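You operate a simulated robot arm through the tools that you are given. There is no shell and no other tool. Be economical: measure what you need, move in short steps, check, and stop when the job is done.

The job below is to be done with a simulated two-armed robot. You get a single attempt, and the scene is never put back.

TASK
Hold the washing bowl on the larder end of the side table steady with one hand and put the sorbet tub in it with the other.

It is judged by the outcome, as a careful person would: the job done as asked, and still so three seconds after it is handed in. It fails if anything else is knocked over, pushed out of place, dropped, spilled or broken.

THE ROBOT
Two 7-joint arms with two-finger parallel grippers on one trunk, on a base that drives. Base frame: it is fixed to the floor where the robot stands at the start and does not move with it; the origin is under the middle of the robot, x ahead of it, y to its left, z up. Units: mm, degrees, N and s.
The left shoulder is at the start at [70, 188, 1190], the right one opposite. With the tool pointing down near the work surface each hand reaches from about 340 to 800 mm from the robot's upright axis, wherever it stands, measured 20 degrees to its own side. Places, roughly: washing bowl (22x22x10 cm) [400, 0, 900]. Payload 3.91 kg a hand.
The tool frame of a hand sits at the grasp point between the pads (the TCP): z along the fingers, y along the line on which they close. The tips reach 30 mm beyond it. The gripper opens to 110 mm. The fingers are 20 mm wide and 10 mm thick; the gripper's body (48 by 112 mm) begins 55 mm behind the TCP.
Orientation is told as [roll, pitch, yaw] about the base's x, y, z axes, in that order, counted from this pose: with the fingers straight down and closing along the base's y, the tool's x points along the base's -x, its y along +y and its z along -z.

THE INTERFACE
- The arms move only by the tool jog_arm. It takes "left_moves", "right_moves" or both (then of equal length, played together; a hand with none holds still); each is a list that holds one entry, the list of rows, each a list of 7 numbers: the closure in counts, from 0 (fully open) to 255 (shut), then the shift along the tool's x, y, z in mm, then the turn, a rotation vector about the tool's x, y, z in degrees. In form: [[[claw, dx, dy, dz, ax, ay, az], ...]]. A call has 1 to 12 rows; each row is the pose to reach, as a shift and turn from the pose commanded when the call began, along the tool's axes at that moment. Each row takes 0.2 s and may step no farther than 50 mm and 8.6 degrees from the row before; otherwise, or with a gripper value out of range, the whole call is refused. Where a pose cannot be reached the arm comes as near as it can. A force on the tool above 40 N (or 10 N above the force at the start of the call, whichever is more), or a blocked arm, ends the call early, and 0.2 s more pass. The fingers move at their own pace (about 72 mm/s each) and stop on an object; they squeeze with about 29 N. The grip force told is the motor's: it shows also when the fingers shut on nothing. Time passes only in rows, and 0.2 s behind the last, so rows that repeat a pose let the fingers close. It gives the time, the measured TCP pose, the force on the tool (base axes), the opening and the grip force at its end, in the units of the frame above (readings bear some noise), with the torque about the TCP (base axes, N m) and any sound that the robot's microphone picked up.
- Cameras (640 x 400 px; columns grow to the right, rows downward): "scene" is now at [132.1, 19.7, 1407.9]; the picture's right is [0.24, -0.97, 0.00], its down [-0.65, -0.16, -0.74] and it looks along [0.72, 0.18, -0.67] (base axes); focal length 240 px, centre (320, 200). "left" rides on the left gripper at [72, -17, -103] in its tool frame; the picture's right is [0.23, 0.97, 0.00], its down [-0.76, 0.18, -0.62] and it looks along [-0.61, 0.14, 0.78] (tool axes); focal length 222 px, centre (320, 200). "right" rides on the right gripper at [72, 17, -103] in its tool frame; the picture's right is [-0.23, 0.97, 0.00], its down [-0.76, -0.18, -0.62] and it looks along [-0.61, -0.14, 0.78] (tool axes); focal length 222 px, centre (320, 200). There is no depth. A picture from a camera that has moved, and an enlarged one, comes with that camera's place and axes in the base frame and with its lens.
- snapshot(camera): a new picture of that camera. No time passes.
- move_column(by): slides the trunk up (or, below 0, down) by that many mm; the arms and the scene camera ride with it, the base frame stays. It gives what a move gives, with no picture.
- drive_base(legs): drives the robot by 1 to 6 legs, each [ahead, turn to the left] in mm and degrees, along the robot's own axes; the way and the turn of a leg run together, so that a leg with both is an arc; at most 1500 mm and 180 degrees a leg. The arms and the cameras ride along, it lands a little off, and it stops where it bumps. It gives what a move gives.
- head_to(pan, tilt): turns the head with the scene camera to pan (to the left, within 86 degrees either way) and tilt (down, from -29 to 69), counted from straight ahead of the robot. It gives what a move gives.
- inspect(camera, box): a new picture of the part [left, top, right, bottom] of that camera's present view, enlarged. No time passes.
- hand_in(): hands the job in; it is judged then, once.

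Go step by step. Nothing tells you exact positions but the pictures and the camera data: compare them with the known pose of the tool, close in by small moves and look again before you grip or let go. The budget is 120 turns and 88 pictures, counting those below and the enlarged ones. Unless the task says otherwise, let go and move clear before handing in, and close with one line.

The tools are called as a command line: name --argument value ..., lists and objects as JSON in quotes. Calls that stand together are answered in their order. jog_arm: Moves the arms, as the interface text tells. Its arguments: {"type":"object","properties":{"left_moves":{"type":"array"},"right_moves":{"type":"array"}},"required":[]} The other tools are called the same way: move_column (by) slides the trunk up or down; drive_base (legs) drives the base; head_to (pan, tilt) turns the head that bears the scene camera; snapshot (camera) takes a picture; inspect (camera, box) takes an enlarged picture of a part of a camera's view; hand_in () hands the job in.

At the start:

```text
time_s: 0.0
left_ee_pos: [337.3, 193.1, 1218.8]
left_ee_rot: [-0.1, 0.1, 0.2]
left_contact_force: [-0.6, -0.3, -0.2]
left_ft_torque: [0.0, 0.0, 0.01]
left_width: 110.1
left_grasp_force: 0.0
right_ee_pos: [493.7, -91.3, 1235.6]
right_ee_rot: [-0.1, 0.0, 0.1]
right_contact_force: [-0.1, 0.6, 0.3]
right_ft_torque: [-0.02, -0.02, -0.02]
right_width: 110.0
right_grasp_force: 0.0
trunk travel left (down, up): [-700.0, 240.0]
robot x, y, heading: [-3.5, -1.4, 0.0]
head pan, tilt: [14.0, 42.0]
```

scene: 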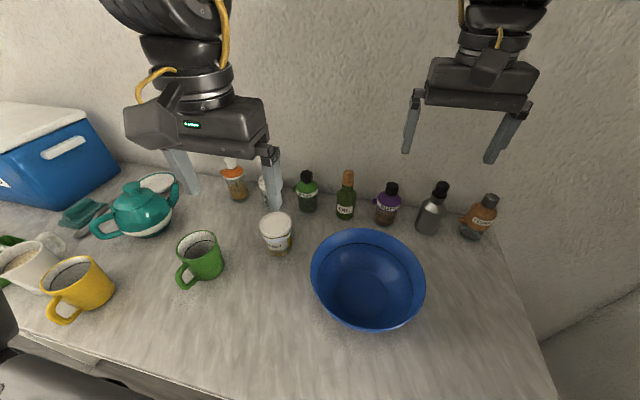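
right: 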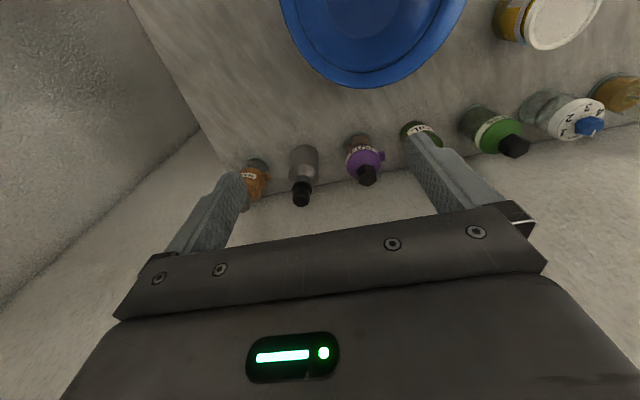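
left: 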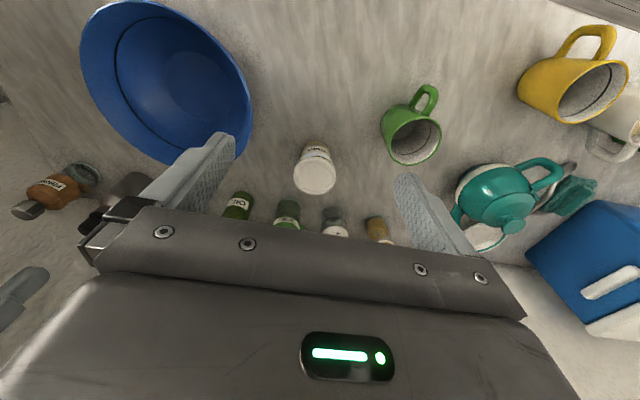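

I see the blue bowl in front of the robot and a white-lidded tub to its left. I'll enlarge the picture to read the labels and place things.

inspect --camera "scene" --box '[220, 150, 380, 270]'

inspect --camera "left" --box '[220, 120, 400, 250]'

inspect --camera "scene" --box '[280, 210, 460, 350]'

```text
3.33 times, centred on (300, 210) of scene
camera zoom: at [132.1, 19.7, 1407.9], right [0.24, -0.97, 0.0], down [-0.65, -0.16, -0.74], along [0.72, 0.18, -0.67], focal length 799 px, centre (387, 167)
```

zoom: 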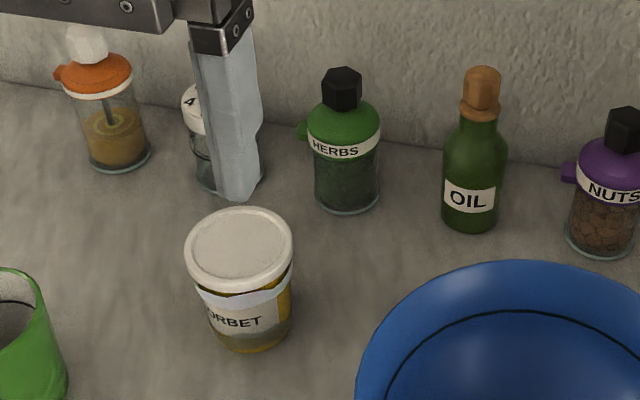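

```text
3.08 times, centred on (310, 185) of left
camera zoom: at [266.8, 174.5, 1323.0], right [-0.23, 0.97, 0.0], down [0.76, 0.18, 0.62], along [0.61, 0.14, -0.78], focal length 684 px, centre (351, 246)
```

zoom: 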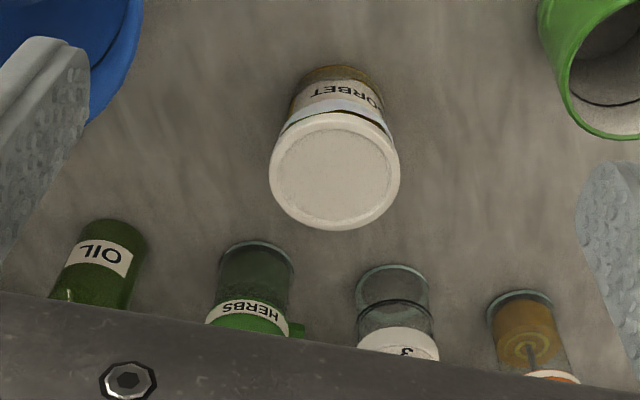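

```text
2.86 times, centred on (370, 280) of scene
camera zoom: at [132.1, 19.7, 1407.9], right [0.24, -0.97, 0.0], down [-0.65, -0.16, -0.74], along [0.72, 0.18, -0.67], focal length 685 px, centre (177, -29)
```

zoom: 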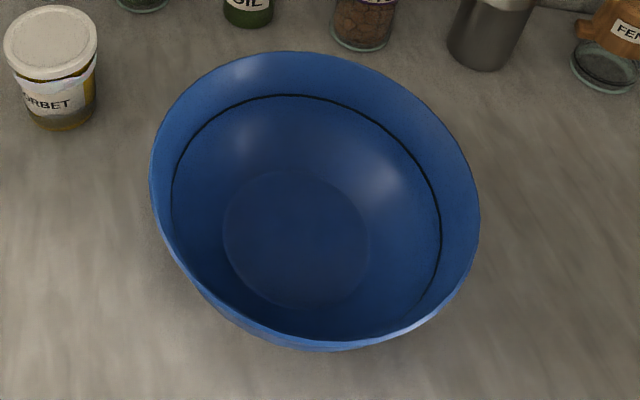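

The sorbet tub sits at about (476, 212), with its lid top near z≈990 and about 76 mm wide. The bowl centre is near (394, -6), with a rim radius of about 108. I'll bring the right hand, tilted to the wall, to the bowl's right rim and the left hand above the tub.

jog_arm --left_moves '[[[0, -35, 5, 25, 0, 0, 7.5], [0, -70, 10, 50, 0, 0, 15], [0, -105, 15, 75, 0, 0, 22.5], [0, -139, 19, 100, 0, 0, 30], [0, -139, 19, 100, 0, 0, 30]]]' --right_moves '[[[115, 25, -15, 32, -6.25, 0, 0], [115, 50, -30, 65, -12.5, 0, 0], [115, 75, -45, 98, -18.75, 0, 0], [115, 100, -60, 130, -25, 0, 0], [115, 100, -60, 130, -25, 0, 0]]]'

snapshot --camera "scene"

snapshot --camera "right"

snapshot --camera "left"

```text
time_s: 1.2
left_ee_pos: [345.5, 50.0, 1099.7]
left_ee_rot: [0.0, -0.1, -29.8]
left_contact_force: [0.1, -0.8, -0.2]
left_ft_torque: [0.01, -0.01, 0.02]
left_width: 110.0
left_grasp_force: 0.0
left hand out of reach, approached as far as the arm can: row 1, 2, 3, 4, 5
right_ee_pos: [432.5, -221.0, 1120.3]
right_ee_rot: [25.2, -0.1, 0.1]
right_contact_force: [0.5, 0.4, 0.4]
right_ft_torque: [-0.01, 0.0, 0.01]
right_width: 60.5
right_grasp_force: 0.0
right hand out of reach, approached as far as the arm can: row 1, 2, 3, 4, 5
trunk travel left (down, up): [-700.0, 240.0]
robot x, y, heading: [4.5, -0.1, 0.0]
head pan, tilt: [14.0, 42.0]
```

```text
81 pictures are left
camera scene: at [130.5, 18.4, 1408.1], right [0.24, -0.97, 0.0], down [-0.65, -0.16, -0.74], along [0.72, 0.18, -0.67], focal length 240 px, centre (320, 200)
```

scene: 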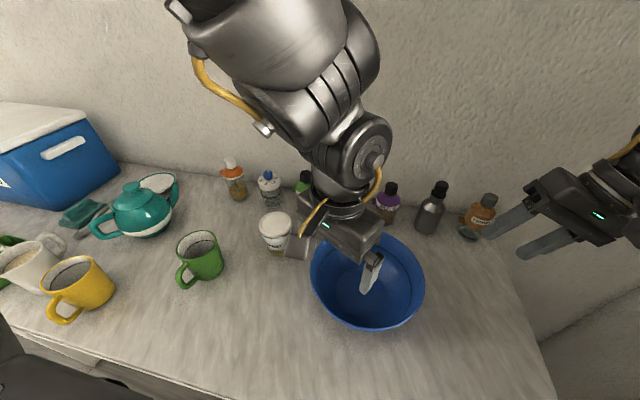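

```text
80 pictures are left
camera right: at [360.5, -249.7, 1221.7], right [0.23, 0.88, 0.42], down [0.76, -0.43, 0.49], along [0.61, 0.21, -0.77], focal length 222 px, centre (320, 200)
```

right: 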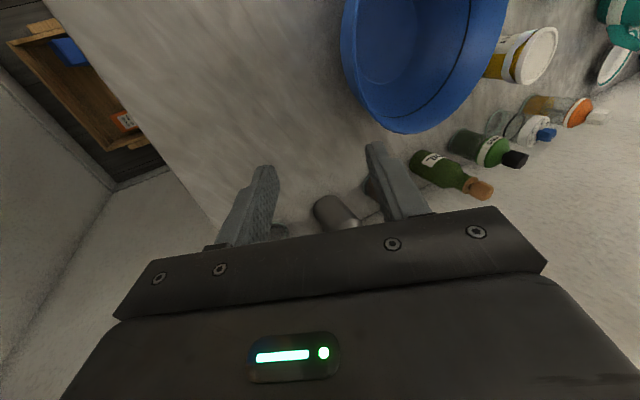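

```text
79 pictures are left
camera left: at [276.5, 70.5, 1203.1], right [0.29, 0.96, 0.0], down [0.75, -0.22, 0.62], along [0.6, -0.18, -0.78], focal length 222 px, centre (320, 200)
```

left: 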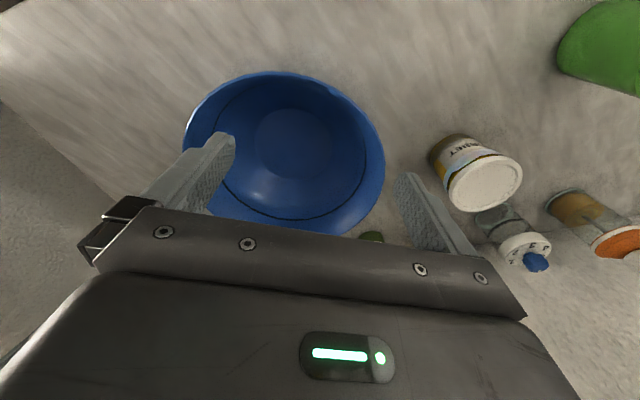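

Neither hand got where I sent it: the left ended over the bowl and the right stayed wide. It seems the combined turns bound the arms, so I'll undo the left yaw and halve the right tilt in place, then look at what's reported.

jog_arm --left_moves '[[[0, 0, 0, -10, 0, 0, -7.5], [0, 0, 0, -20, 0, 0, -15], [0, 0, 0, -30, 0, 0, -22.5], [0, 0, 0, -30, 0, 0, -30]]]' --right_moves '[[[115, 0, 0, 0, 5, 0, 0], [115, 0, 0, 0, 10, 0, 0], [115, 0, 0, 0, 12, 0, 0], [115, 0, 0, 0, 12, 0, 0]]]'

```text
time_s: 2.2
left_ee_pos: [345.3, 45.2, 1129.1]
left_ee_rot: [-0.1, 0.0, 0.2]
left_contact_force: [0.3, 0.8, -0.1]
left_ft_torque: [0.0, -0.01, 0.01]
left_width: 110.0
left_grasp_force: 0.0
right_ee_pos: [435.2, -237.4, 1129.1]
right_ee_rot: [13.0, -0.1, 0.1]
right_contact_force: [-0.3, -0.2, 0.4]
right_ft_torque: [-0.01, 0.02, 0.03]
right_width: 60.4
right_grasp_force: 0.0
right hand out of reach, approached as far as the arm can: row 1, 2, 3, 4
trunk travel left (down, up): [-700.0, 240.0]
robot x, y, heading: [-2.2, -0.8, 0.3]
head pan, tilt: [14.0, 42.0]
```

The left is reachable again with no yaw. I'll test it by shifting toward the tub, and level the right hand fully.

jog_arm --left_moves '[[[0, -30, 40, 0, 0, 0, 0], [0, -60, 80, 0, 0, 0, 0], [0, -90, 120, 0, 0, 0, 0], [0, -131, 145, 0, 0, 0, 0], [0, -131, 162, 0, 0, 0, 0]]]' --right_moves '[[[115, 0, 0, 0, 6, 0, 0], [115, 0, 0, 0, 13, 0, 0], [115, 0, 0, 0, 13, 0, 0], [115, 0, 0, 0, 13, 0, 0], [115, 0, 0, 0, 13, 0, 0]]]'

snapshot --camera "scene"

```text
time_s: 3.4
left_ee_pos: [452.9, 175.0, 1121.9]
left_ee_rot: [-0.2, 0.0, 0.5]
left_contact_force: [-0.8, 0.3, 0.2]
left_ft_torque: [-0.03, -0.01, 0.01]
left_width: 110.0
left_grasp_force: 0.1
left hand out of reach, approached as far as the arm can: row 4, 5
right_ee_pos: [436.3, -235.0, 1130.9]
right_ee_rot: [0.0, 0.1, 0.0]
right_contact_force: [-0.6, -0.6, 0.8]
right_ft_torque: [-0.03, 0.01, 0.06]
right_width: 60.4
right_grasp_force: 0.1
trunk travel left (down, up): [-700.0, 240.0]
robot x, y, heading: [3.5, 1.7, -0.1]
head pan, tilt: [14.0, 42.0]
```

```text
78 pictures are left
camera scene: at [132.8, 23.5, 1407.8], right [0.24, -0.97, 0.0], down [-0.65, -0.16, -0.74], along [0.72, 0.18, -0.67], focal length 240 px, centre (320, 200)
```

scene: 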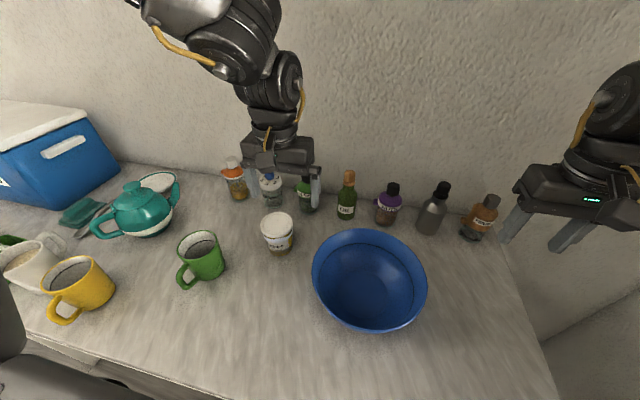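

The left is now close to the tub, at (453, 175). I'll continue toward it while going down a little, and bring the right hand, level, toward the bowl's right side.

jog_arm --left_moves '[[[0, -6, 9, 10, 0, 0, 0], [0, -12, 18, 20, 0, 0, 0], [0, -18, 27, 30, 0, 0, 0], [0, -23, 37, 40, 0, 0, 0], [0, -23, 37, 40, 0, 0, 0]]]' --right_moves '[[[115, 10, 22, 0, 0, 0, 0], [115, 20, 44, 0, 0, 0, 0], [115, 30, 66, 0, 0, 0, 0], [115, 40, 85, 0, 0, 0, 0], [115, 40, 85, 0, 0, 0, 0]]]'

```text
time_s: 4.6
left_ee_pos: [452.2, 179.4, 1081.6]
left_ee_rot: [-0.2, -0.1, 0.3]
left_contact_force: [0.5, 0.8, 0.2]
left_ft_torque: [-0.08, -0.03, 0.01]
left_width: 110.0
left_grasp_force: 0.0
left hand out of reach, approached as far as the arm can: row 1, 2, 3, 4, 5
right_ee_pos: [451.1, -156.3, 1198.6]
right_ee_rot: [-0.7, 0.4, -0.2]
right_contact_force: [0.2, 0.1, 0.2]
right_ft_torque: [-0.03, 0.0, 0.02]
right_width: 60.2
right_grasp_force: 0.1
right hand out of reach, approached as far as the arm can: row 1, 2, 3, 4, 5
trunk travel left (down, up): [-700.0, 240.0]
robot x, y, heading: [2.2, 1.7, 0.1]
head pan, tilt: [14.0, 42.0]
```

Both hands seem too folded, since the targets are close to the shoulders. I'll back the base off by about 130 mm so the work falls mid-reach.

drive_base --legs '[[-130, 0]]'

snapshot --camera "scene"

```text
time_s: 5.9
left_ee_pos: [325.1, 179.3, 1081.3]
left_ee_rot: [-0.1, 0.1, 0.2]
left_contact_force: [0.4, 0.8, -0.3]
left_ft_torque: [-0.07, 0.01, 0.01]
left_width: 109.9
left_grasp_force: 0.1
right_ee_pos: [324.1, -156.8, 1197.6]
right_ee_rot: [-0.6, 0.4, -0.2]
right_contact_force: [-0.1, 0.5, 0.2]
right_ft_torque: [-0.05, -0.01, 0.0]
right_width: 60.3
right_grasp_force: 0.1
trunk travel left (down, up): [-700.0, 240.0]
robot x, y, heading: [-131.1, 1.2, -0.1]
head pan, tilt: [14.0, 42.0]
```

```text
77 pictures are left
camera scene: at [4.8, 21.5, 1407.7], right [0.24, -0.97, 0.0], down [-0.65, -0.16, -0.74], along [0.72, 0.18, -0.67], focal length 240 px, centre (320, 200)
```

scene: 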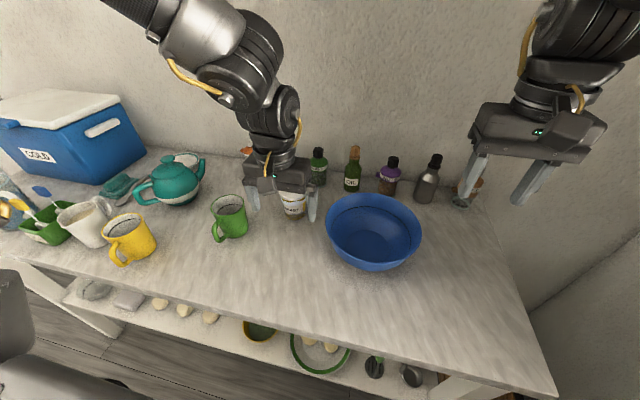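

There is more room now. I'll move the left over the tub and the right beside the bowl rim, with no turns yet.

jog_arm --left_moves '[[[0, -38, 8, 0, 0, 0, 0], [0, -76, 16, 0, 0, 0, 0], [0, -114, 24, 0, 0, 0, 0], [0, -151, 33, 0, 0, 0, 0], [0, -151, 33, 0, 0, 0, 0]]]' --right_moves '[[[115, -18, 2, 10, 0, 0, 0], [115, -36, 4, 20, 0, 0, 0], [115, -54, 5, 40, 0, 0, 0], [115, -70, 7, 60, 0, 0, 0], [115, -70, 7, 68, 0, 0, 0]]]'

snapshot --camera "scene"

snapshot --camera "left"

snapshot --camera "right"

```text
time_s: 7.1
left_ee_pos: [376.2, 133.0, 1073.8]
left_ee_rot: [-0.1, -0.1, 0.5]
left_contact_force: [-0.8, -0.2, -0.9]
left_ft_torque: [-0.03, -0.03, 0.01]
left_width: 109.8
left_grasp_force: 0.0
left hand out of reach, approached as far as the arm can: row 1, 2, 3, 4, 5
right_ee_pos: [393.1, -151.0, 1129.7]
right_ee_rot: [-0.4, 0.3, -0.2]
right_contact_force: [-0.6, 0.5, 0.2]
right_ft_torque: [-0.04, 0.02, 0.0]
right_width: 60.3
right_grasp_force: 0.0
trunk travel left (down, up): [-700.0, 240.0]
robot x, y, heading: [-127.5, 1.7, 0.1]
head pan, tilt: [14.0, 42.0]
```

```text
76 pictures are left
camera scene: at [3.2, 19.5, 1408.0], right [0.24, -0.97, 0.0], down [-0.65, -0.16, -0.74], along [0.72, 0.18, -0.67], focal length 240 px, centre (320, 200)
```

scene: 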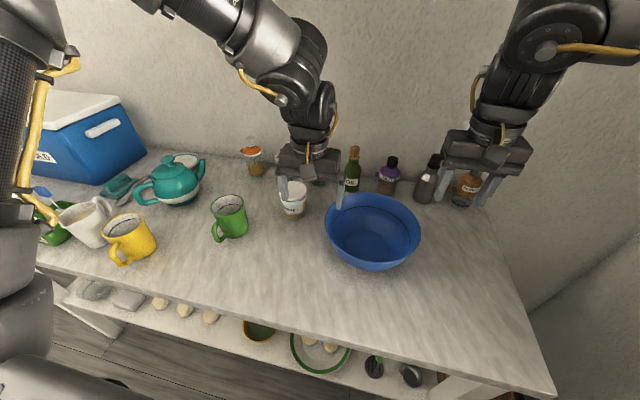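

```text
75 pictures are left
camera left: at [306.5, 114.6, 1178.3], right [-0.24, 0.97, 0.0], down [0.76, 0.18, 0.63], along [0.61, 0.15, -0.78], focal length 222 px, centre (320, 200)
```

left: 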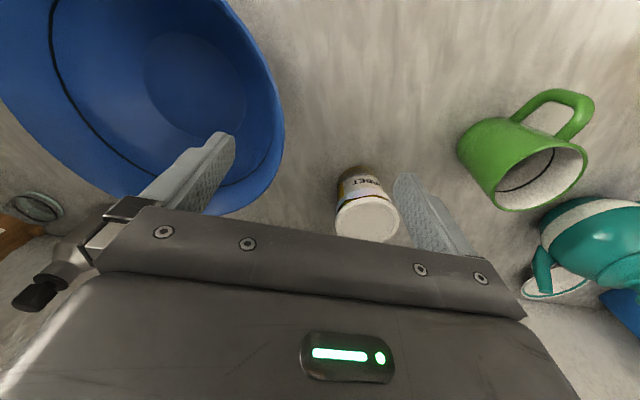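

```text
74 pictures are left
camera right: at [321.4, -133.8, 1234.6], right [0.23, 0.97, -0.01], down [0.76, -0.18, 0.62], along [0.6, -0.15, -0.78], focal length 222 px, centre (320, 200)
```

right: 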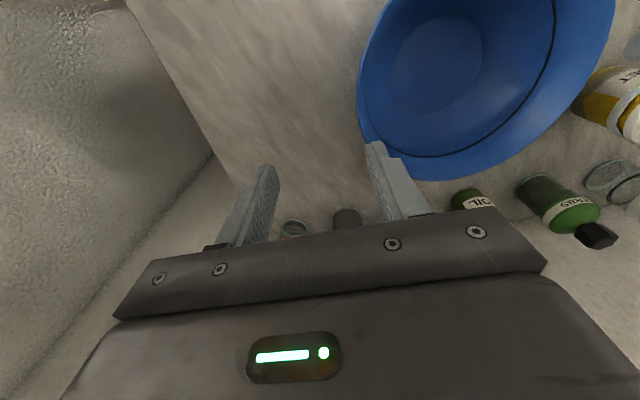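

The right is fine at (393, -151). The left drifted inward, and its wrist seems to bind with this heading. I'll try turning it the other way (base yaw +) while moving outward.

jog_arm --left_moves '[[[0, 0, 0, -10, 0, 0, -8], [0, 0, 15, -15, 0, 0, -16], [0, -10, 35, -15, 0, 0, -24], [0, -30, 60, -15, 0, 0, -30], [0, -60, 80, -15, 0, 0, -30], [0, -100, 80, -15, 0, 0, -30]]]'

snapshot --camera "scene"

```text
time_s: 8.5
left_ee_pos: [478.9, 215.3, 1087.6]
left_ee_rot: [0.0, 0.0, 30.3]
left_contact_force: [0.8, -0.4, 0.3]
left_ft_torque: [0.02, 0.02, 0.01]
left_width: 110.0
left_grasp_force: 0.0
right_ee_pos: [393.7, -153.3, 1127.7]
right_ee_rot: [-0.4, 0.4, -0.3]
right_contact_force: [-0.4, -0.2, -0.1]
right_ft_torque: [0.01, 0.02, 0.01]
right_width: 60.5
right_grasp_force: 0.1
trunk travel left (down, up): [-700.0, 240.0]
robot x, y, heading: [-129.9, 1.2, -0.1]
head pan, tilt: [14.0, 42.0]
```

```text
73 pictures are left
camera scene: at [6.3, 17.7, 1407.7], right [0.24, -0.97, 0.0], down [-0.65, -0.16, -0.74], along [0.72, 0.18, -0.67], focal length 240 px, centre (320, 200)
```

scene: 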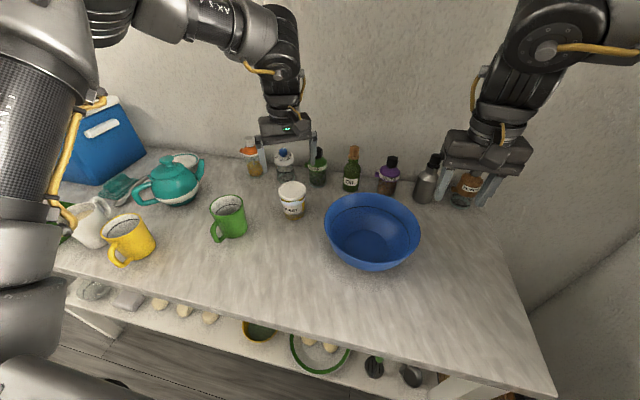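

The left now hangs over the tub at (479, 215) with yaw +30. By symmetry the right should suit yaw -30, gripping the bowl rim radially at its right-front, so I'll do that yaw and move now.

jog_arm --right_moves '[[[115, 18, 5, 7, 0, 0, 7.5], [115, 36, 10, 14, 0, 0, 15], [115, 54, 16, 21, 0, 0, 22.5], [115, 71, 22, 28, 0, 0, 30], [115, 71, 22, 28, 0, 0, 30]]]'

snapshot --camera "right"

snapshot --camera "left"

inspect --camera "scene" --box '[250, 120, 450, 280]'

```text
time_s: 9.7
left_ee_pos: [476.5, 213.0, 1089.3]
left_ee_rot: [0.2, 0.0, 30.1]
left_contact_force: [-0.6, -0.2, 0.0]
left_ft_torque: [-0.01, 0.02, 0.0]
left_width: 110.1
left_grasp_force: 0.1
right_ee_pos: [438.9, -194.7, 1167.6]
right_ee_rot: [-0.4, 0.3, -26.5]
right_contact_force: [0.2, 0.4, 0.3]
right_ft_torque: [0.03, 0.01, 0.02]
right_width: 60.4
right_grasp_force: 0.0
right hand out of reach, approached as far as the arm can: row 1, 2, 3, 4, 5
trunk travel left (down, up): [-700.0, 240.0]
robot x, y, heading: [-130.8, -1.7, -0.4]
head pan, tilt: [14.0, 42.0]
```

```text
72 pictures are left
camera right: at [383.9, -146.9, 1273.0], right [0.64, 0.77, -0.01], down [0.61, -0.5, 0.62], along [0.47, -0.4, -0.78], focal length 222 px, centre (320, 200)
```

right: 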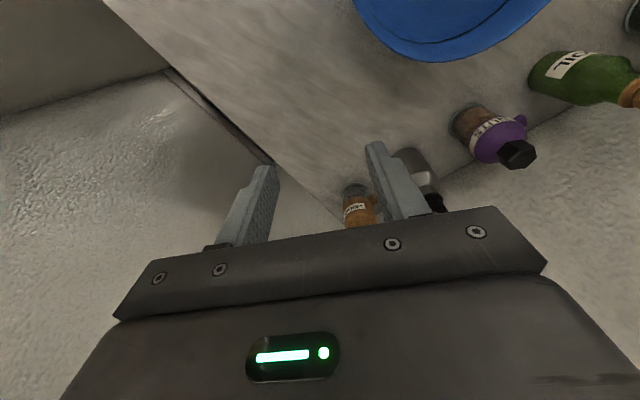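

```text
71 pictures are left
camera left: at [424.3, 161.3, 1192.3], right [-0.69, 0.73, 0.0], down [0.57, 0.53, 0.62], along [0.45, 0.43, -0.78], focal length 222 px, centre (320, 200)
```

left: 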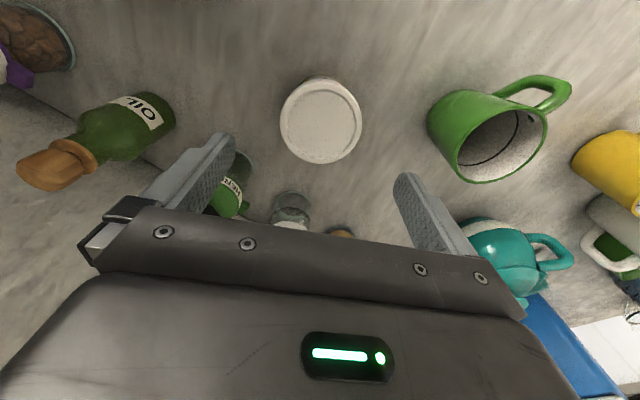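

```text
2.50 times, centred on (350, 200) of scene
camera zoom: at [4.3, 15.3, 1407.9], right [0.24, -0.97, 0.0], down [-0.65, -0.16, -0.74], along [0.72, 0.18, -0.67], focal length 599 px, centre (245, 200)
```

zoom: 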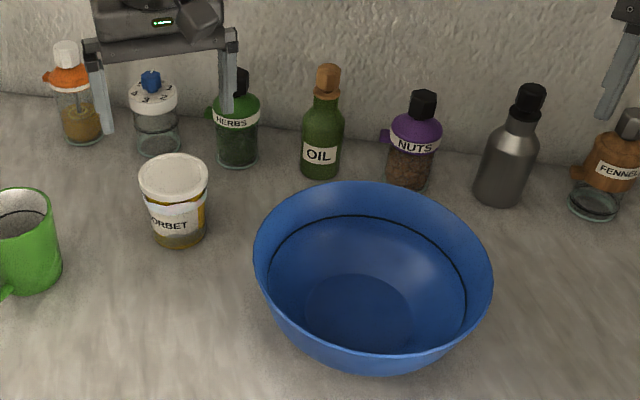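

Yaw -30 pushes the right arm away, so it works best at yaw 0. I'll return it to yaw 0 beside the bowl and tilt it afterwards.

jog_arm --right_moves '[[[115, 0, 0, 0, 0, 0, -8], [115, 0, 0, 0, 0, 0, -16], [115, 0, 0, 0, 0, 0, -24], [115, 0, 0, 0, 0, 0, -26.5], [115, 30, 30, 15, 0, 0, -26.5], [115, 30, 30, 20, 0, 0, -26.5]]]'

```text
time_s: 11.1
left_ee_pos: [477.3, 218.2, 1088.6]
left_ee_rot: [-0.1, 0.0, 30.2]
left_contact_force: [-0.2, -0.8, -0.3]
left_ft_torque: [0.0, 0.0, 0.01]
left_width: 110.0
left_grasp_force: 0.1
right_ee_pos: [428.5, -159.0, 1147.7]
right_ee_rot: [-0.4, 0.4, 0.2]
right_contact_force: [0.2, -0.7, 0.0]
right_ft_torque: [-0.01, -0.04, 0.01]
right_width: 60.3
right_grasp_force: 0.0
trunk travel left (down, up): [-700.0, 240.0]
robot x, y, heading: [-123.2, -0.9, -0.1]
head pan, tilt: [14.0, 42.0]
```

Right is at (428, -159), reachable. Now I'll tilt it about 24° and shift beside the rim.

jog_arm --right_moves '[[[115, 0, 0, 0, -8, 0, 0], [115, 0, 0, 0, -16, 0, 0], [115, 0, 0, 0, -24, 0, 0], [115, 17, 0, 10, -24, 0, 0], [115, 34, 0, 18, -24, 0, 0], [115, 34, 0, 18, -24, 0, 0]]]'

snapshot --camera "right"

```text
time_s: 12.5
left_ee_pos: [477.1, 217.6, 1088.3]
left_ee_rot: [-0.2, 0.0, 30.3]
left_contact_force: [0.5, 0.0, 0.4]
left_ft_torque: [-0.03, 0.01, 0.0]
left_width: 110.0
left_grasp_force: 0.2
right_ee_pos: [393.3, -160.4, 1131.6]
right_ee_rot: [23.6, 0.5, 0.0]
right_contact_force: [1.4, 0.3, 0.0]
right_ft_torque: [-0.01, 0.03, 0.01]
right_width: 60.5
right_grasp_force: 0.2
trunk travel left (down, up): [-700.0, 240.0]
robot x, y, heading: [-127.0, 3.2, 0.1]
head pan, tilt: [14.0, 42.0]
```

```text
69 pictures are left
camera right: at [323.3, -185.7, 1235.1], right [0.23, 0.89, 0.39], down [0.77, -0.41, 0.49], along [0.6, 0.18, -0.78], focal length 222 px, centre (320, 200)
```

right: 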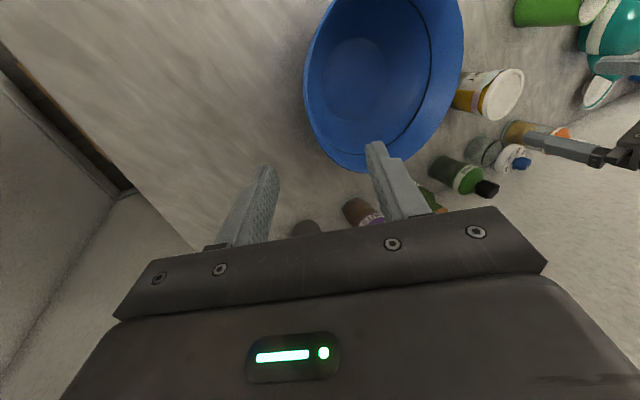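

The tilt worked and the rim edge agrees with my estimate. I'll advance along the finger axis to just above the rim and look.

jog_arm --right_moves '[[[115, 0, -4, 35, 0, 0, 0], [115, 0, -9, 70, 0, 0, 0], [115, 0, -9, 95, 0, 0, 0], [115, 0, -9, 95, 0, 0, 0]]]'

snapshot --camera "right"

inspect --camera "scene" --box '[300, 140, 500, 290]'

```text
time_s: 13.5
left_ee_pos: [477.3, 216.9, 1088.3]
left_ee_rot: [-0.1, -0.1, 30.3]
left_contact_force: [-1.0, 0.2, -0.2]
left_ft_torque: [-0.02, 0.02, 0.0]
left_width: 110.1
left_grasp_force: 0.1
right_ee_pos: [392.4, -129.3, 1041.6]
right_ee_rot: [23.6, 0.4, 0.2]
right_contact_force: [-0.1, 0.0, -0.9]
right_ft_torque: [0.04, -0.05, 0.02]
right_width: 60.3
right_grasp_force: 0.0
trunk travel left (down, up): [-700.0, 240.0]
robot x, y, heading: [-127.6, -2.1, -0.1]
head pan, tilt: [14.0, 42.0]
```

```text
68 pictures are left
camera right: at [322.1, -156.0, 1145.6], right [0.23, 0.89, 0.39], down [0.77, -0.41, 0.49], along [0.6, 0.18, -0.78], focal length 222 px, centre (320, 200)
```

right: 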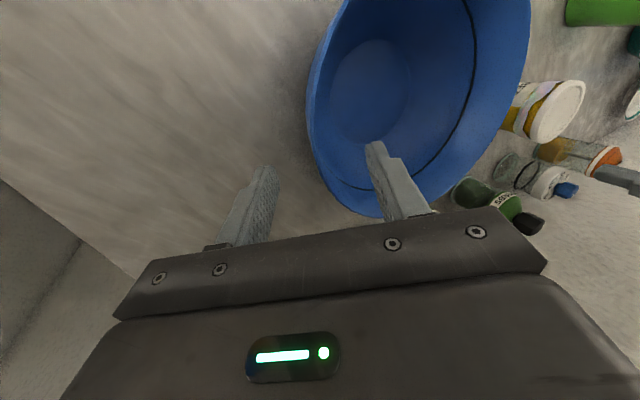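

```text
2.67 times, centred on (400, 215) of scene
camera zoom: at [3.9, 19.2, 1407.9], right [0.24, -0.97, 0.0], down [-0.65, -0.16, -0.74], along [0.72, 0.18, -0.67], focal length 639 px, centre (107, 160)
```

zoom: 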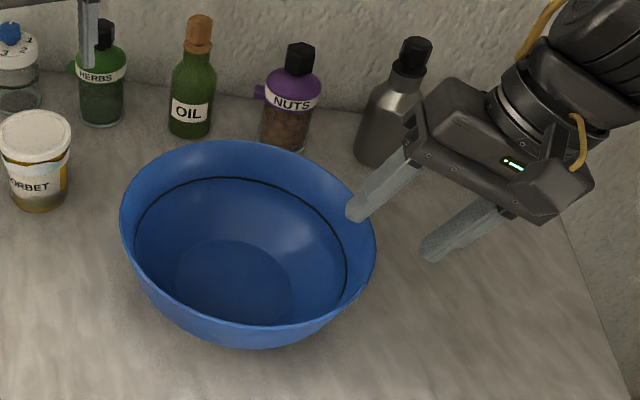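

The fingers straddle the right rim. I'll go in about 60 mm and look before closing.

jog_arm --right_moves '[[[115, 0, 0, 20, 0, 0, 0], [115, 0, 0, 40, 0, 0, 0], [115, 0, 0, 60, 0, 0, 0], [115, 0, 0, 60, 0, 0, 0]]]'

snapshot --camera "right"

inspect --camera "scene" --box '[300, 140, 500, 290]'

```text
time_s: 14.5
left_ee_pos: [476.1, 217.7, 1088.1]
left_ee_rot: [-0.1, 0.0, 30.3]
left_contact_force: [-0.1, 0.0, 0.8]
left_ft_torque: [0.02, 0.01, 0.02]
left_width: 110.0
left_grasp_force: 0.0
right_ee_pos: [393.1, -105.7, 986.4]
right_ee_rot: [23.6, 0.4, 0.1]
right_contact_force: [0.7, 0.1, -0.5]
right_ft_torque: [0.01, 0.0, -0.02]
right_width: 60.3
right_grasp_force: 0.0
trunk travel left (down, up): [-700.0, 240.0]
robot x, y, heading: [-127.8, 4.8, -0.0]
head pan, tilt: [14.0, 42.0]
```

```text
66 pictures are left
camera right: at [323.1, -130.7, 1089.9], right [0.23, 0.89, 0.39], down [0.77, -0.41, 0.49], along [0.6, 0.18, -0.78], focal length 222 px, centre (320, 200)
```

right: 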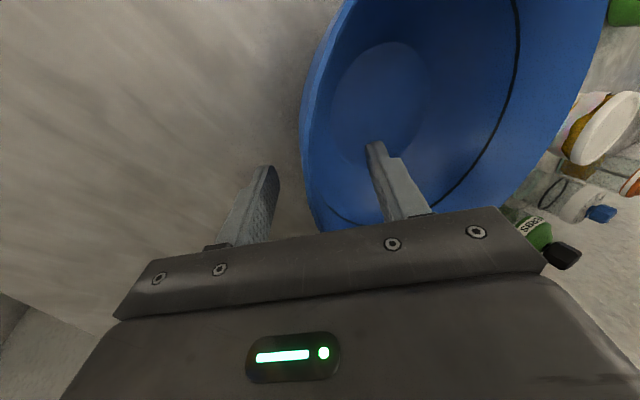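

```text
2.67 times, centred on (400, 215) of scene
camera zoom: at [3.9, 19.3, 1407.9], right [0.24, -0.97, 0.0], down [-0.65, -0.16, -0.74], along [0.72, 0.18, -0.67], focal length 639 px, centre (107, 160)
```

zoom: 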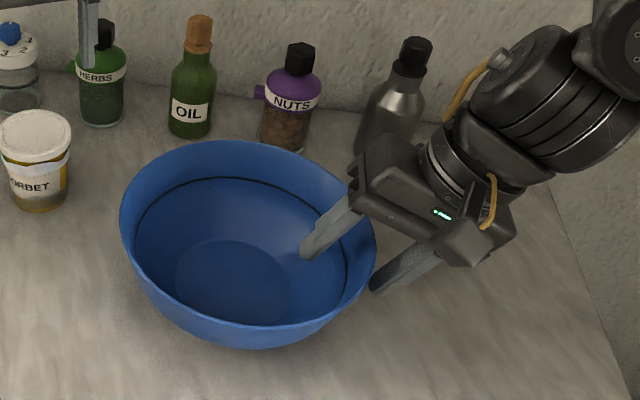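

The fingers straddle the wall nicely. I'll close in stages.

jog_arm --right_moves '[[[150, 0, 0, 0, 0, 0, 0], [180, 0, 0, 0, 0, 0, 0], [200, 0, 0, 0, 0, 0, 0], [215, 0, 0, 0, 0, 0, 0], [230, 0, 0, 0, 0, 0, 0], [245, 0, 0, 0, 0, 0, 0], [255, 0, 0, 0, 0, 0, 0], [255, 0, 0, 0, 0, 0, 0]]]'

snapshot --camera "scene"

snapshot --camera "right"

```text
time_s: 16.3
left_ee_pos: [477.1, 215.7, 1088.0]
left_ee_rot: [-0.1, 0.0, 30.3]
left_contact_force: [0.4, -0.7, 0.4]
left_ft_torque: [-0.05, -0.02, 0.02]
left_width: 109.8
left_grasp_force: 0.0
right_ee_pos: [393.5, -103.7, 986.3]
right_ee_rot: [23.6, 0.4, 0.0]
right_contact_force: [0.3, 0.1, -2.2]
right_ft_torque: [-0.26, -0.01, 0.01]
right_width: 3.5
right_grasp_force: 28.9
trunk travel left (down, up): [-700.0, 240.0]
robot x, y, heading: [-127.8, -2.1, -0.4]
head pan, tilt: [14.0, 42.0]
```

```text
64 pictures are left
camera scene: at [4.3, 19.4, 1407.9], right [0.24, -0.97, 0.0], down [-0.65, -0.16, -0.74], along [0.72, 0.18, -0.67], focal length 240 px, centre (320, 200)
```

scene: 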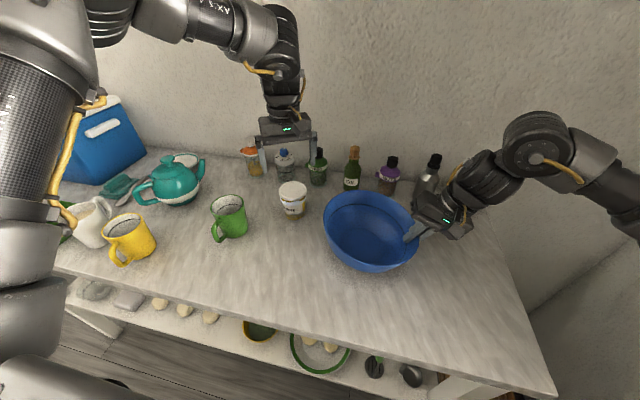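

```text
63 pictures are left
camera right: at [323.3, -130.9, 1089.7], right [0.23, 0.89, 0.39], down [0.77, -0.41, 0.49], along [0.6, 0.18, -0.78], focal length 222 px, centre (320, 200)
```

right: 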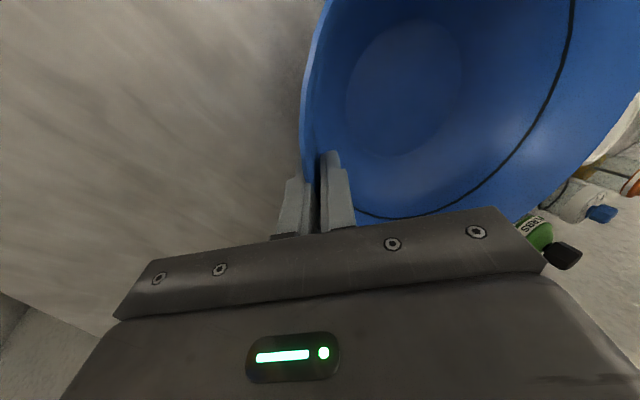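

The bowl is held: the wall is 3.5 mm thick and the grip is 29 N. Now I'll lower the left hand over the tub in two steps, starting with a small centring correction.

jog_arm --left_moves '[[[0, 4, -1.5, 25, 0, 0, 0], [0, 4, -1.5, 50, 0, 0, 0], [0, 4, -1.5, 65, 0, 0, 0], [0, 4, -1.5, 65, 0, 0, 0]]]'

snapshot --camera "left"

inspect --camera "scene" --box '[220, 100, 400, 250]'

```text
time_s: 17.3
left_ee_pos: [474.4, 214.5, 1022.0]
left_ee_rot: [-0.1, 0.0, 30.4]
left_contact_force: [-0.1, -0.1, -0.6]
left_ft_torque: [0.01, -0.01, -0.01]
left_width: 110.1
left_grasp_force: 0.1
right_ee_pos: [393.4, -103.4, 986.3]
right_ee_rot: [23.5, 0.6, 0.2]
right_contact_force: [0.1, -0.8, -2.1]
right_ft_torque: [-0.23, 0.0, 0.01]
right_width: 3.6
right_grasp_force: 28.7
trunk travel left (down, up): [-700.0, 240.0]
robot x, y, heading: [-125.9, 0.2, -0.1]
head pan, tilt: [14.0, 42.0]
```

```text
62 pictures are left
camera left: at [422.2, 162.9, 1124.8], right [-0.69, 0.73, 0.0], down [0.57, 0.54, 0.62], along [0.45, 0.43, -0.78], focal length 222 px, centre (320, 200)
```

left: 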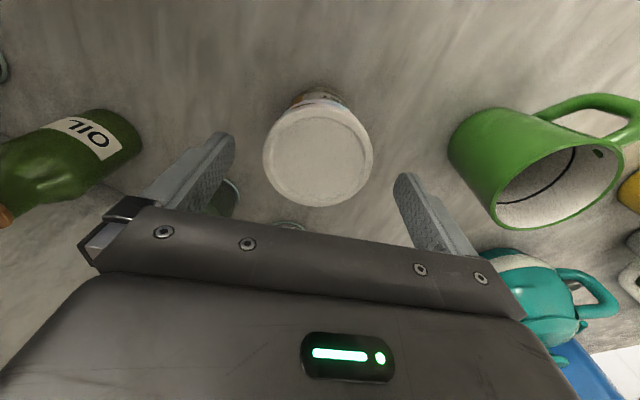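

```text
2.67 times, centred on (310, 175) of scene
camera zoom: at [4.1, 19.3, 1407.9], right [0.24, -0.97, 0.0], down [-0.65, -0.16, -0.74], along [0.72, 0.18, -0.67], focal length 639 px, centre (347, 267)
```

zoom: 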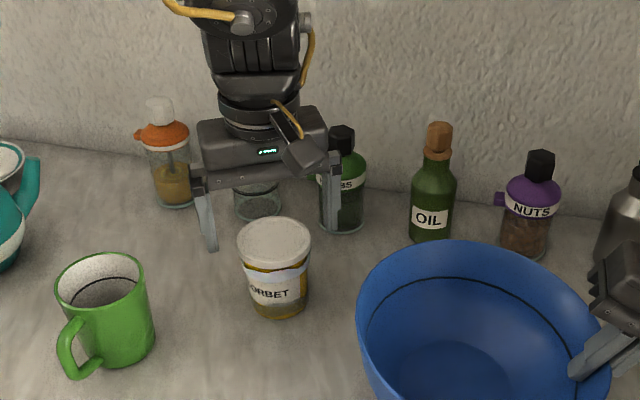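

The lid is centred between the fingers, with its centre at about (474, 211). I'll go down 50 mm to put the fingers round the lid.

jog_arm --left_moves '[[[0, 1.5, -2, 20, 0, 0, 0], [0, 1.5, -2, 38, 0, 0, 0], [0, 1.5, -2, 50, 0, 0, 0], [0, 1.5, -2, 50, 0, 0, 0]]]'

snapshot --camera "left"

inspect --camera "scene" --box '[220, 100, 400, 250]'

```text
time_s: 18.3
left_ee_pos: [474.4, 212.3, 971.5]
left_ee_rot: [-0.1, 0.0, 30.4]
left_contact_force: [-0.4, 0.3, -0.1]
left_ft_torque: [0.0, -0.03, -0.02]
left_width: 110.2
left_grasp_force: 0.1
right_ee_pos: [393.9, -104.5, 985.7]
right_ee_rot: [23.6, 0.5, 0.1]
right_contact_force: [-1.0, 0.5, -2.8]
right_ft_torque: [-0.24, -0.02, 0.0]
right_width: 3.5
right_grasp_force: 29.0
trunk travel left (down, up): [-700.0, 240.0]
robot x, y, heading: [-128.0, 2.3, -0.1]
head pan, tilt: [14.0, 42.0]
```

```text
60 pictures are left
camera left: at [422.7, 160.9, 1075.2], right [-0.69, 0.73, 0.0], down [0.57, 0.54, 0.62], along [0.45, 0.43, -0.78], focal length 222 px, centre (320, 200)
```

left: 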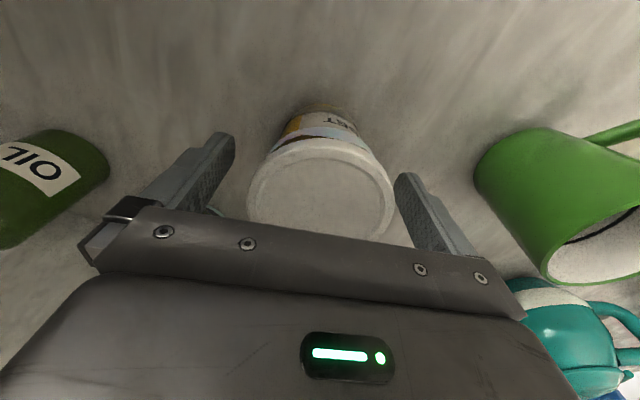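

```text
2.67 times, centred on (310, 175) of scene
camera zoom: at [4.3, 19.3, 1407.9], right [0.24, -0.97, 0.0], down [-0.65, -0.16, -0.74], along [0.72, 0.18, -0.67], focal length 639 px, centre (347, 267)
```

zoom: 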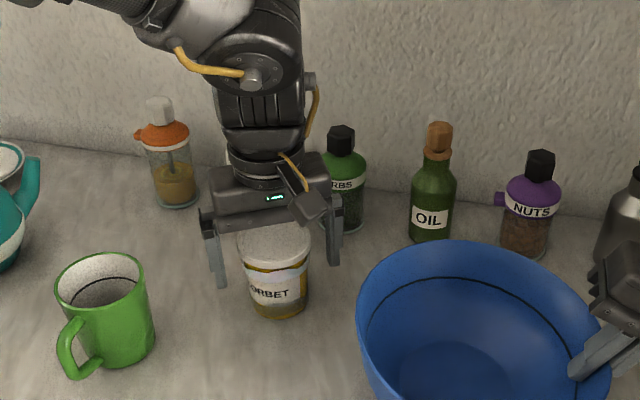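

The fingers are either side of the lid. I'll close in stages.

jog_arm --left_moves '[[[40, 2, 0, 0, 0, 0, 0], [60, 3, 0, 0, 0, 0, 0], [75, 3, 0, 0, 0, 0, 0], [90, 3, 0, 0, 0, 0, 0], [120, 3, 0, 0, 0, 0, 0], [180, 3, 0, 0, 0, 0, 0], [255, 3, 0, 0, 0, 0, 0], [255, 3, 0, 0, 0, 0, 0]]]'

snapshot --camera "left"

```text
time_s: 20.1
left_ee_pos: [472.7, 210.9, 971.1]
left_ee_rot: [-0.1, 0.0, 30.3]
left_contact_force: [-1.0, 0.3, -0.1]
left_ft_torque: [0.01, -0.04, 0.03]
left_width: 76.9
left_grasp_force: 29.1
right_ee_pos: [394.8, -103.8, 987.7]
right_ee_rot: [23.7, 0.6, 0.2]
right_contact_force: [0.0, 1.0, -1.9]
right_ft_torque: [-0.2, -0.02, 0.0]
right_width: 3.4
right_grasp_force: 29.5
trunk travel left (down, up): [-700.0, 240.0]
robot x, y, heading: [-128.7, 1.1, 0.0]
head pan, tilt: [14.0, 42.0]
```

```text
58 pictures are left
camera left: at [420.3, 159.6, 1075.0], right [-0.69, 0.73, 0.0], down [0.57, 0.54, 0.62], along [0.45, 0.43, -0.78], focal length 222 px, centre (320, 200)
```

left: 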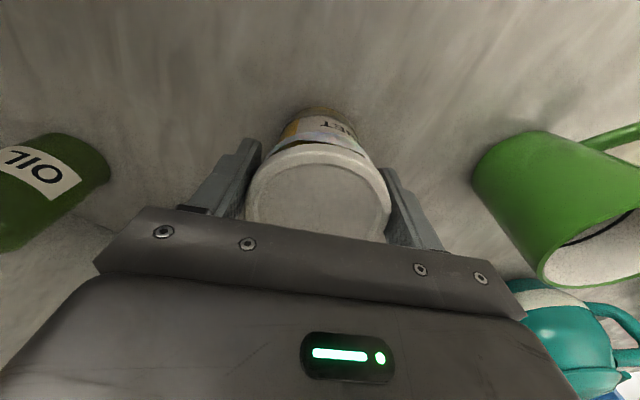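

The lid is gripped at 77 mm. I'll lift straight up 150 mm.

jog_arm --left_moves '[[[255, 0, 0, -20, 0, 0, 0], [255, 0, 0, -50, 0, 0, 0], [255, 0, 0, -85, 0, 0, 0], [255, 0, 0, -120, 0, 0, 0], [255, 0, 0, -145, 0, 0, 0], [255, 0, 0, -145, 0, 0, 0]]]'

snapshot --camera "scene"

```text
time_s: 21.5
left_ee_pos: [473.7, 209.9, 1118.5]
left_ee_rot: [-0.1, 0.0, 30.3]
left_contact_force: [0.8, 0.0, -0.1]
left_ft_torque: [-0.01, 0.01, -0.02]
left_width: 0.0
left_grasp_force: 28.6
right_ee_pos: [394.1, -105.1, 985.4]
right_ee_rot: [23.6, 0.4, 0.0]
right_contact_force: [0.5, 0.3, -2.4]
right_ft_torque: [-0.21, -0.03, -0.01]
right_width: 3.5
right_grasp_force: 28.3
trunk travel left (down, up): [-700.0, 240.0]
robot x, y, heading: [-127.3, 3.2, -0.2]
head pan, tilt: [14.0, 42.0]
```

```text
57 pictures are left
camera scene: at [5.0, 19.8, 1407.8], right [0.24, -0.97, 0.0], down [-0.65, -0.16, -0.74], along [0.72, 0.18, -0.67], focal length 240 px, centre (320, 200)
```

scene: 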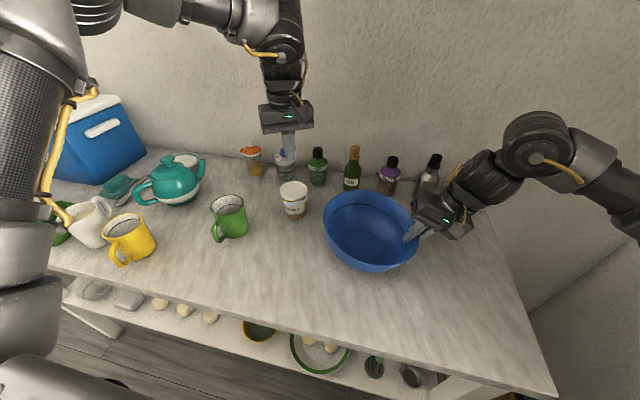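

The fingers slipped off and the tub still stands. I'll check it closely.

inspect --camera "scene" --box '[250, 150, 350, 230]'

snapshot --camera "left"

```text
5.00 times, centred on (300, 190) of scene
camera zoom: at [5.0, 19.8, 1407.8], right [0.24, -0.97, 0.0], down [-0.65, -0.16, -0.74], along [0.72, 0.18, -0.67], focal length 1198 px, centre (420, 250)
```

zoom: 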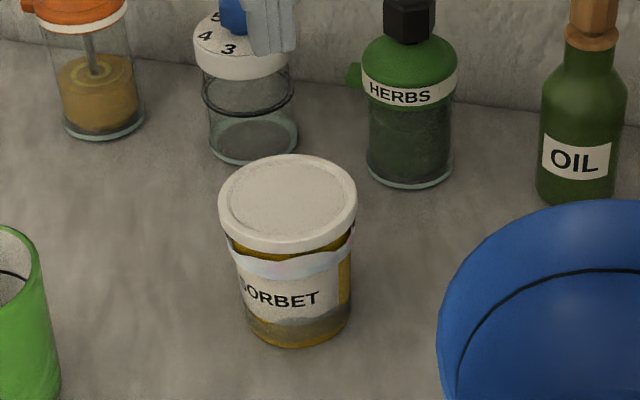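

```text
55 pictures are left
camera left: at [419.7, 159.2, 1221.4], right [-0.69, 0.73, 0.0], down [0.57, 0.54, 0.62], along [0.45, 0.43, -0.78], focal length 222 px, centre (320, 200)
```

left: 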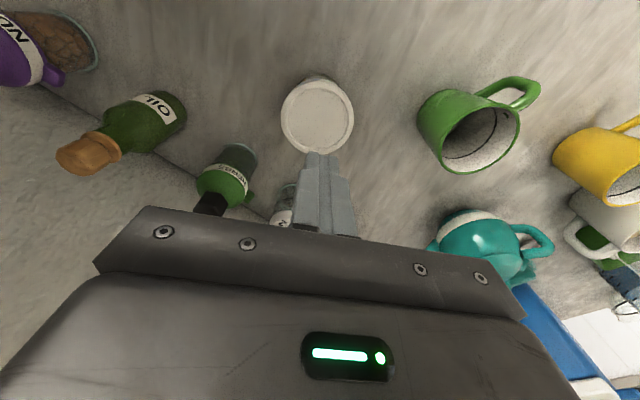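

The tub is upright and unmoved at about (474, 210), so its lid is probably slippery. I'll reopen, regrip deeper, and test with a very small, slow lift while reading the force.

jog_arm --left_moves '[[[0, 0, 0, 0, 0, 0, 0], [0, 0, 0, 25, 0, 0, 0], [0, 0, 0, 60, 0, 0, 0], [0, 0, 0, 95, 0, 0, 0], [0, 0, 0, 125, 0, 0, 0], [0, 0, 0, 150, 0, 0, 0], [0, 0, 0, 162, 0, 0, 0], [0, 0, 0, 162, 0, 0, 0]]]'

inspect --camera "scene" --box '[250, 150, 350, 230]'

inspect --camera "left" --box '[190, 80, 450, 260]'

```text
time_s: 23.3
left_ee_pos: [472.6, 209.8, 955.9]
left_ee_rot: [-0.1, 0.0, 30.3]
left_contact_force: [0.7, 0.4, 0.3]
left_ft_torque: [-0.02, 0.02, 0.03]
left_width: 110.1
left_grasp_force: 0.0
right_ee_pos: [394.0, -104.2, 986.5]
right_ee_rot: [23.6, 0.5, 0.1]
right_contact_force: [-0.7, 0.7, -2.7]
right_ft_torque: [-0.25, -0.01, 0.01]
right_width: 3.8
right_grasp_force: 29.2
trunk travel left (down, up): [-700.0, 240.0]
robot x, y, heading: [-132.0, -1.2, -0.3]
head pan, tilt: [14.0, 42.0]
```

```text
5.00 times, centred on (300, 190) of scene
camera zoom: at [4.2, 19.3, 1407.9], right [0.24, -0.97, 0.0], down [-0.65, -0.16, -0.74], along [0.72, 0.18, -0.67], focal length 1198 px, centre (420, 250)
```

zoom: 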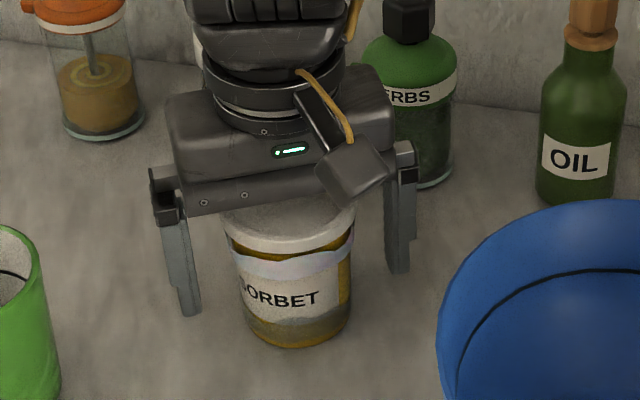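

```text
2.22 times, centred on (320, 170) of left
camera zoom: at [420.0, 158.8, 1059.1], right [-0.69, 0.73, 0.0], down [0.57, 0.54, 0.62], along [0.45, 0.43, -0.78], focal length 494 px, centre (320, 267)
```

zoom: 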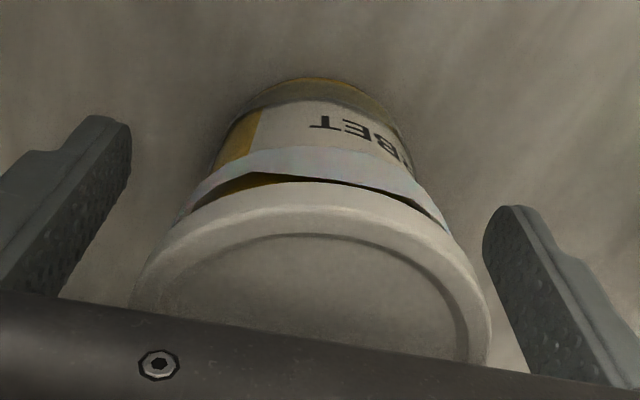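

I'll close fully and try a creeping lift of 6 mm.

jog_arm --left_moves '[[[60, 0, 0, 0, 0, 0, 0], [90, 0, 0, 0, 0, 0, 0], [150, 0, 0, 0, 0, 0, 0], [255, 0, 0, 0, 0, 0, 0], [255, 0, 0, 0, 0, 0, 0], [255, 0, 0, 0, 0, 0, 0], [255, 0, 0, -1, 0, 0, 0], [255, 0, 0, -2, 0, 0, 0], [255, 0, 0, -3, 0, 0, 0], [255, 0, 0, -4, 0, 0, 0], [255, 0, 0, -5, 0, 0, 0], [255, 0, 0, -6, 0, 0, 0]]]'

inspect --camera "scene" --box '[250, 150, 350, 230]'

```text
time_s: 25.9
left_ee_pos: [472.9, 210.9, 961.9]
left_ee_rot: [-0.1, -0.1, 30.3]
left_contact_force: [0.0, 0.2, -1.9]
left_ft_torque: [0.03, 0.03, 0.01]
left_width: 76.4
left_grasp_force: 28.2
right_ee_pos: [393.9, -105.6, 987.2]
right_ee_rot: [23.7, 0.5, 0.1]
right_contact_force: [-0.3, -0.3, -2.4]
right_ft_torque: [-0.26, -0.03, -0.05]
right_width: 3.6
right_grasp_force: 28.9
trunk travel left (down, up): [-700.0, 240.0]
robot x, y, heading: [-128.7, 4.7, -0.2]
head pan, tilt: [14.0, 42.0]
```

```text
5.00 times, centred on (300, 190) of scene
camera zoom: at [4.7, 19.6, 1407.8], right [0.24, -0.97, 0.0], down [-0.65, -0.16, -0.74], along [0.72, 0.18, -0.67], focal length 1198 px, centre (420, 250)
```

zoom: 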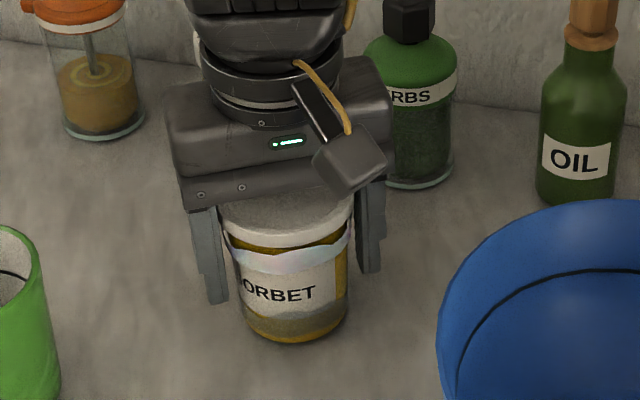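

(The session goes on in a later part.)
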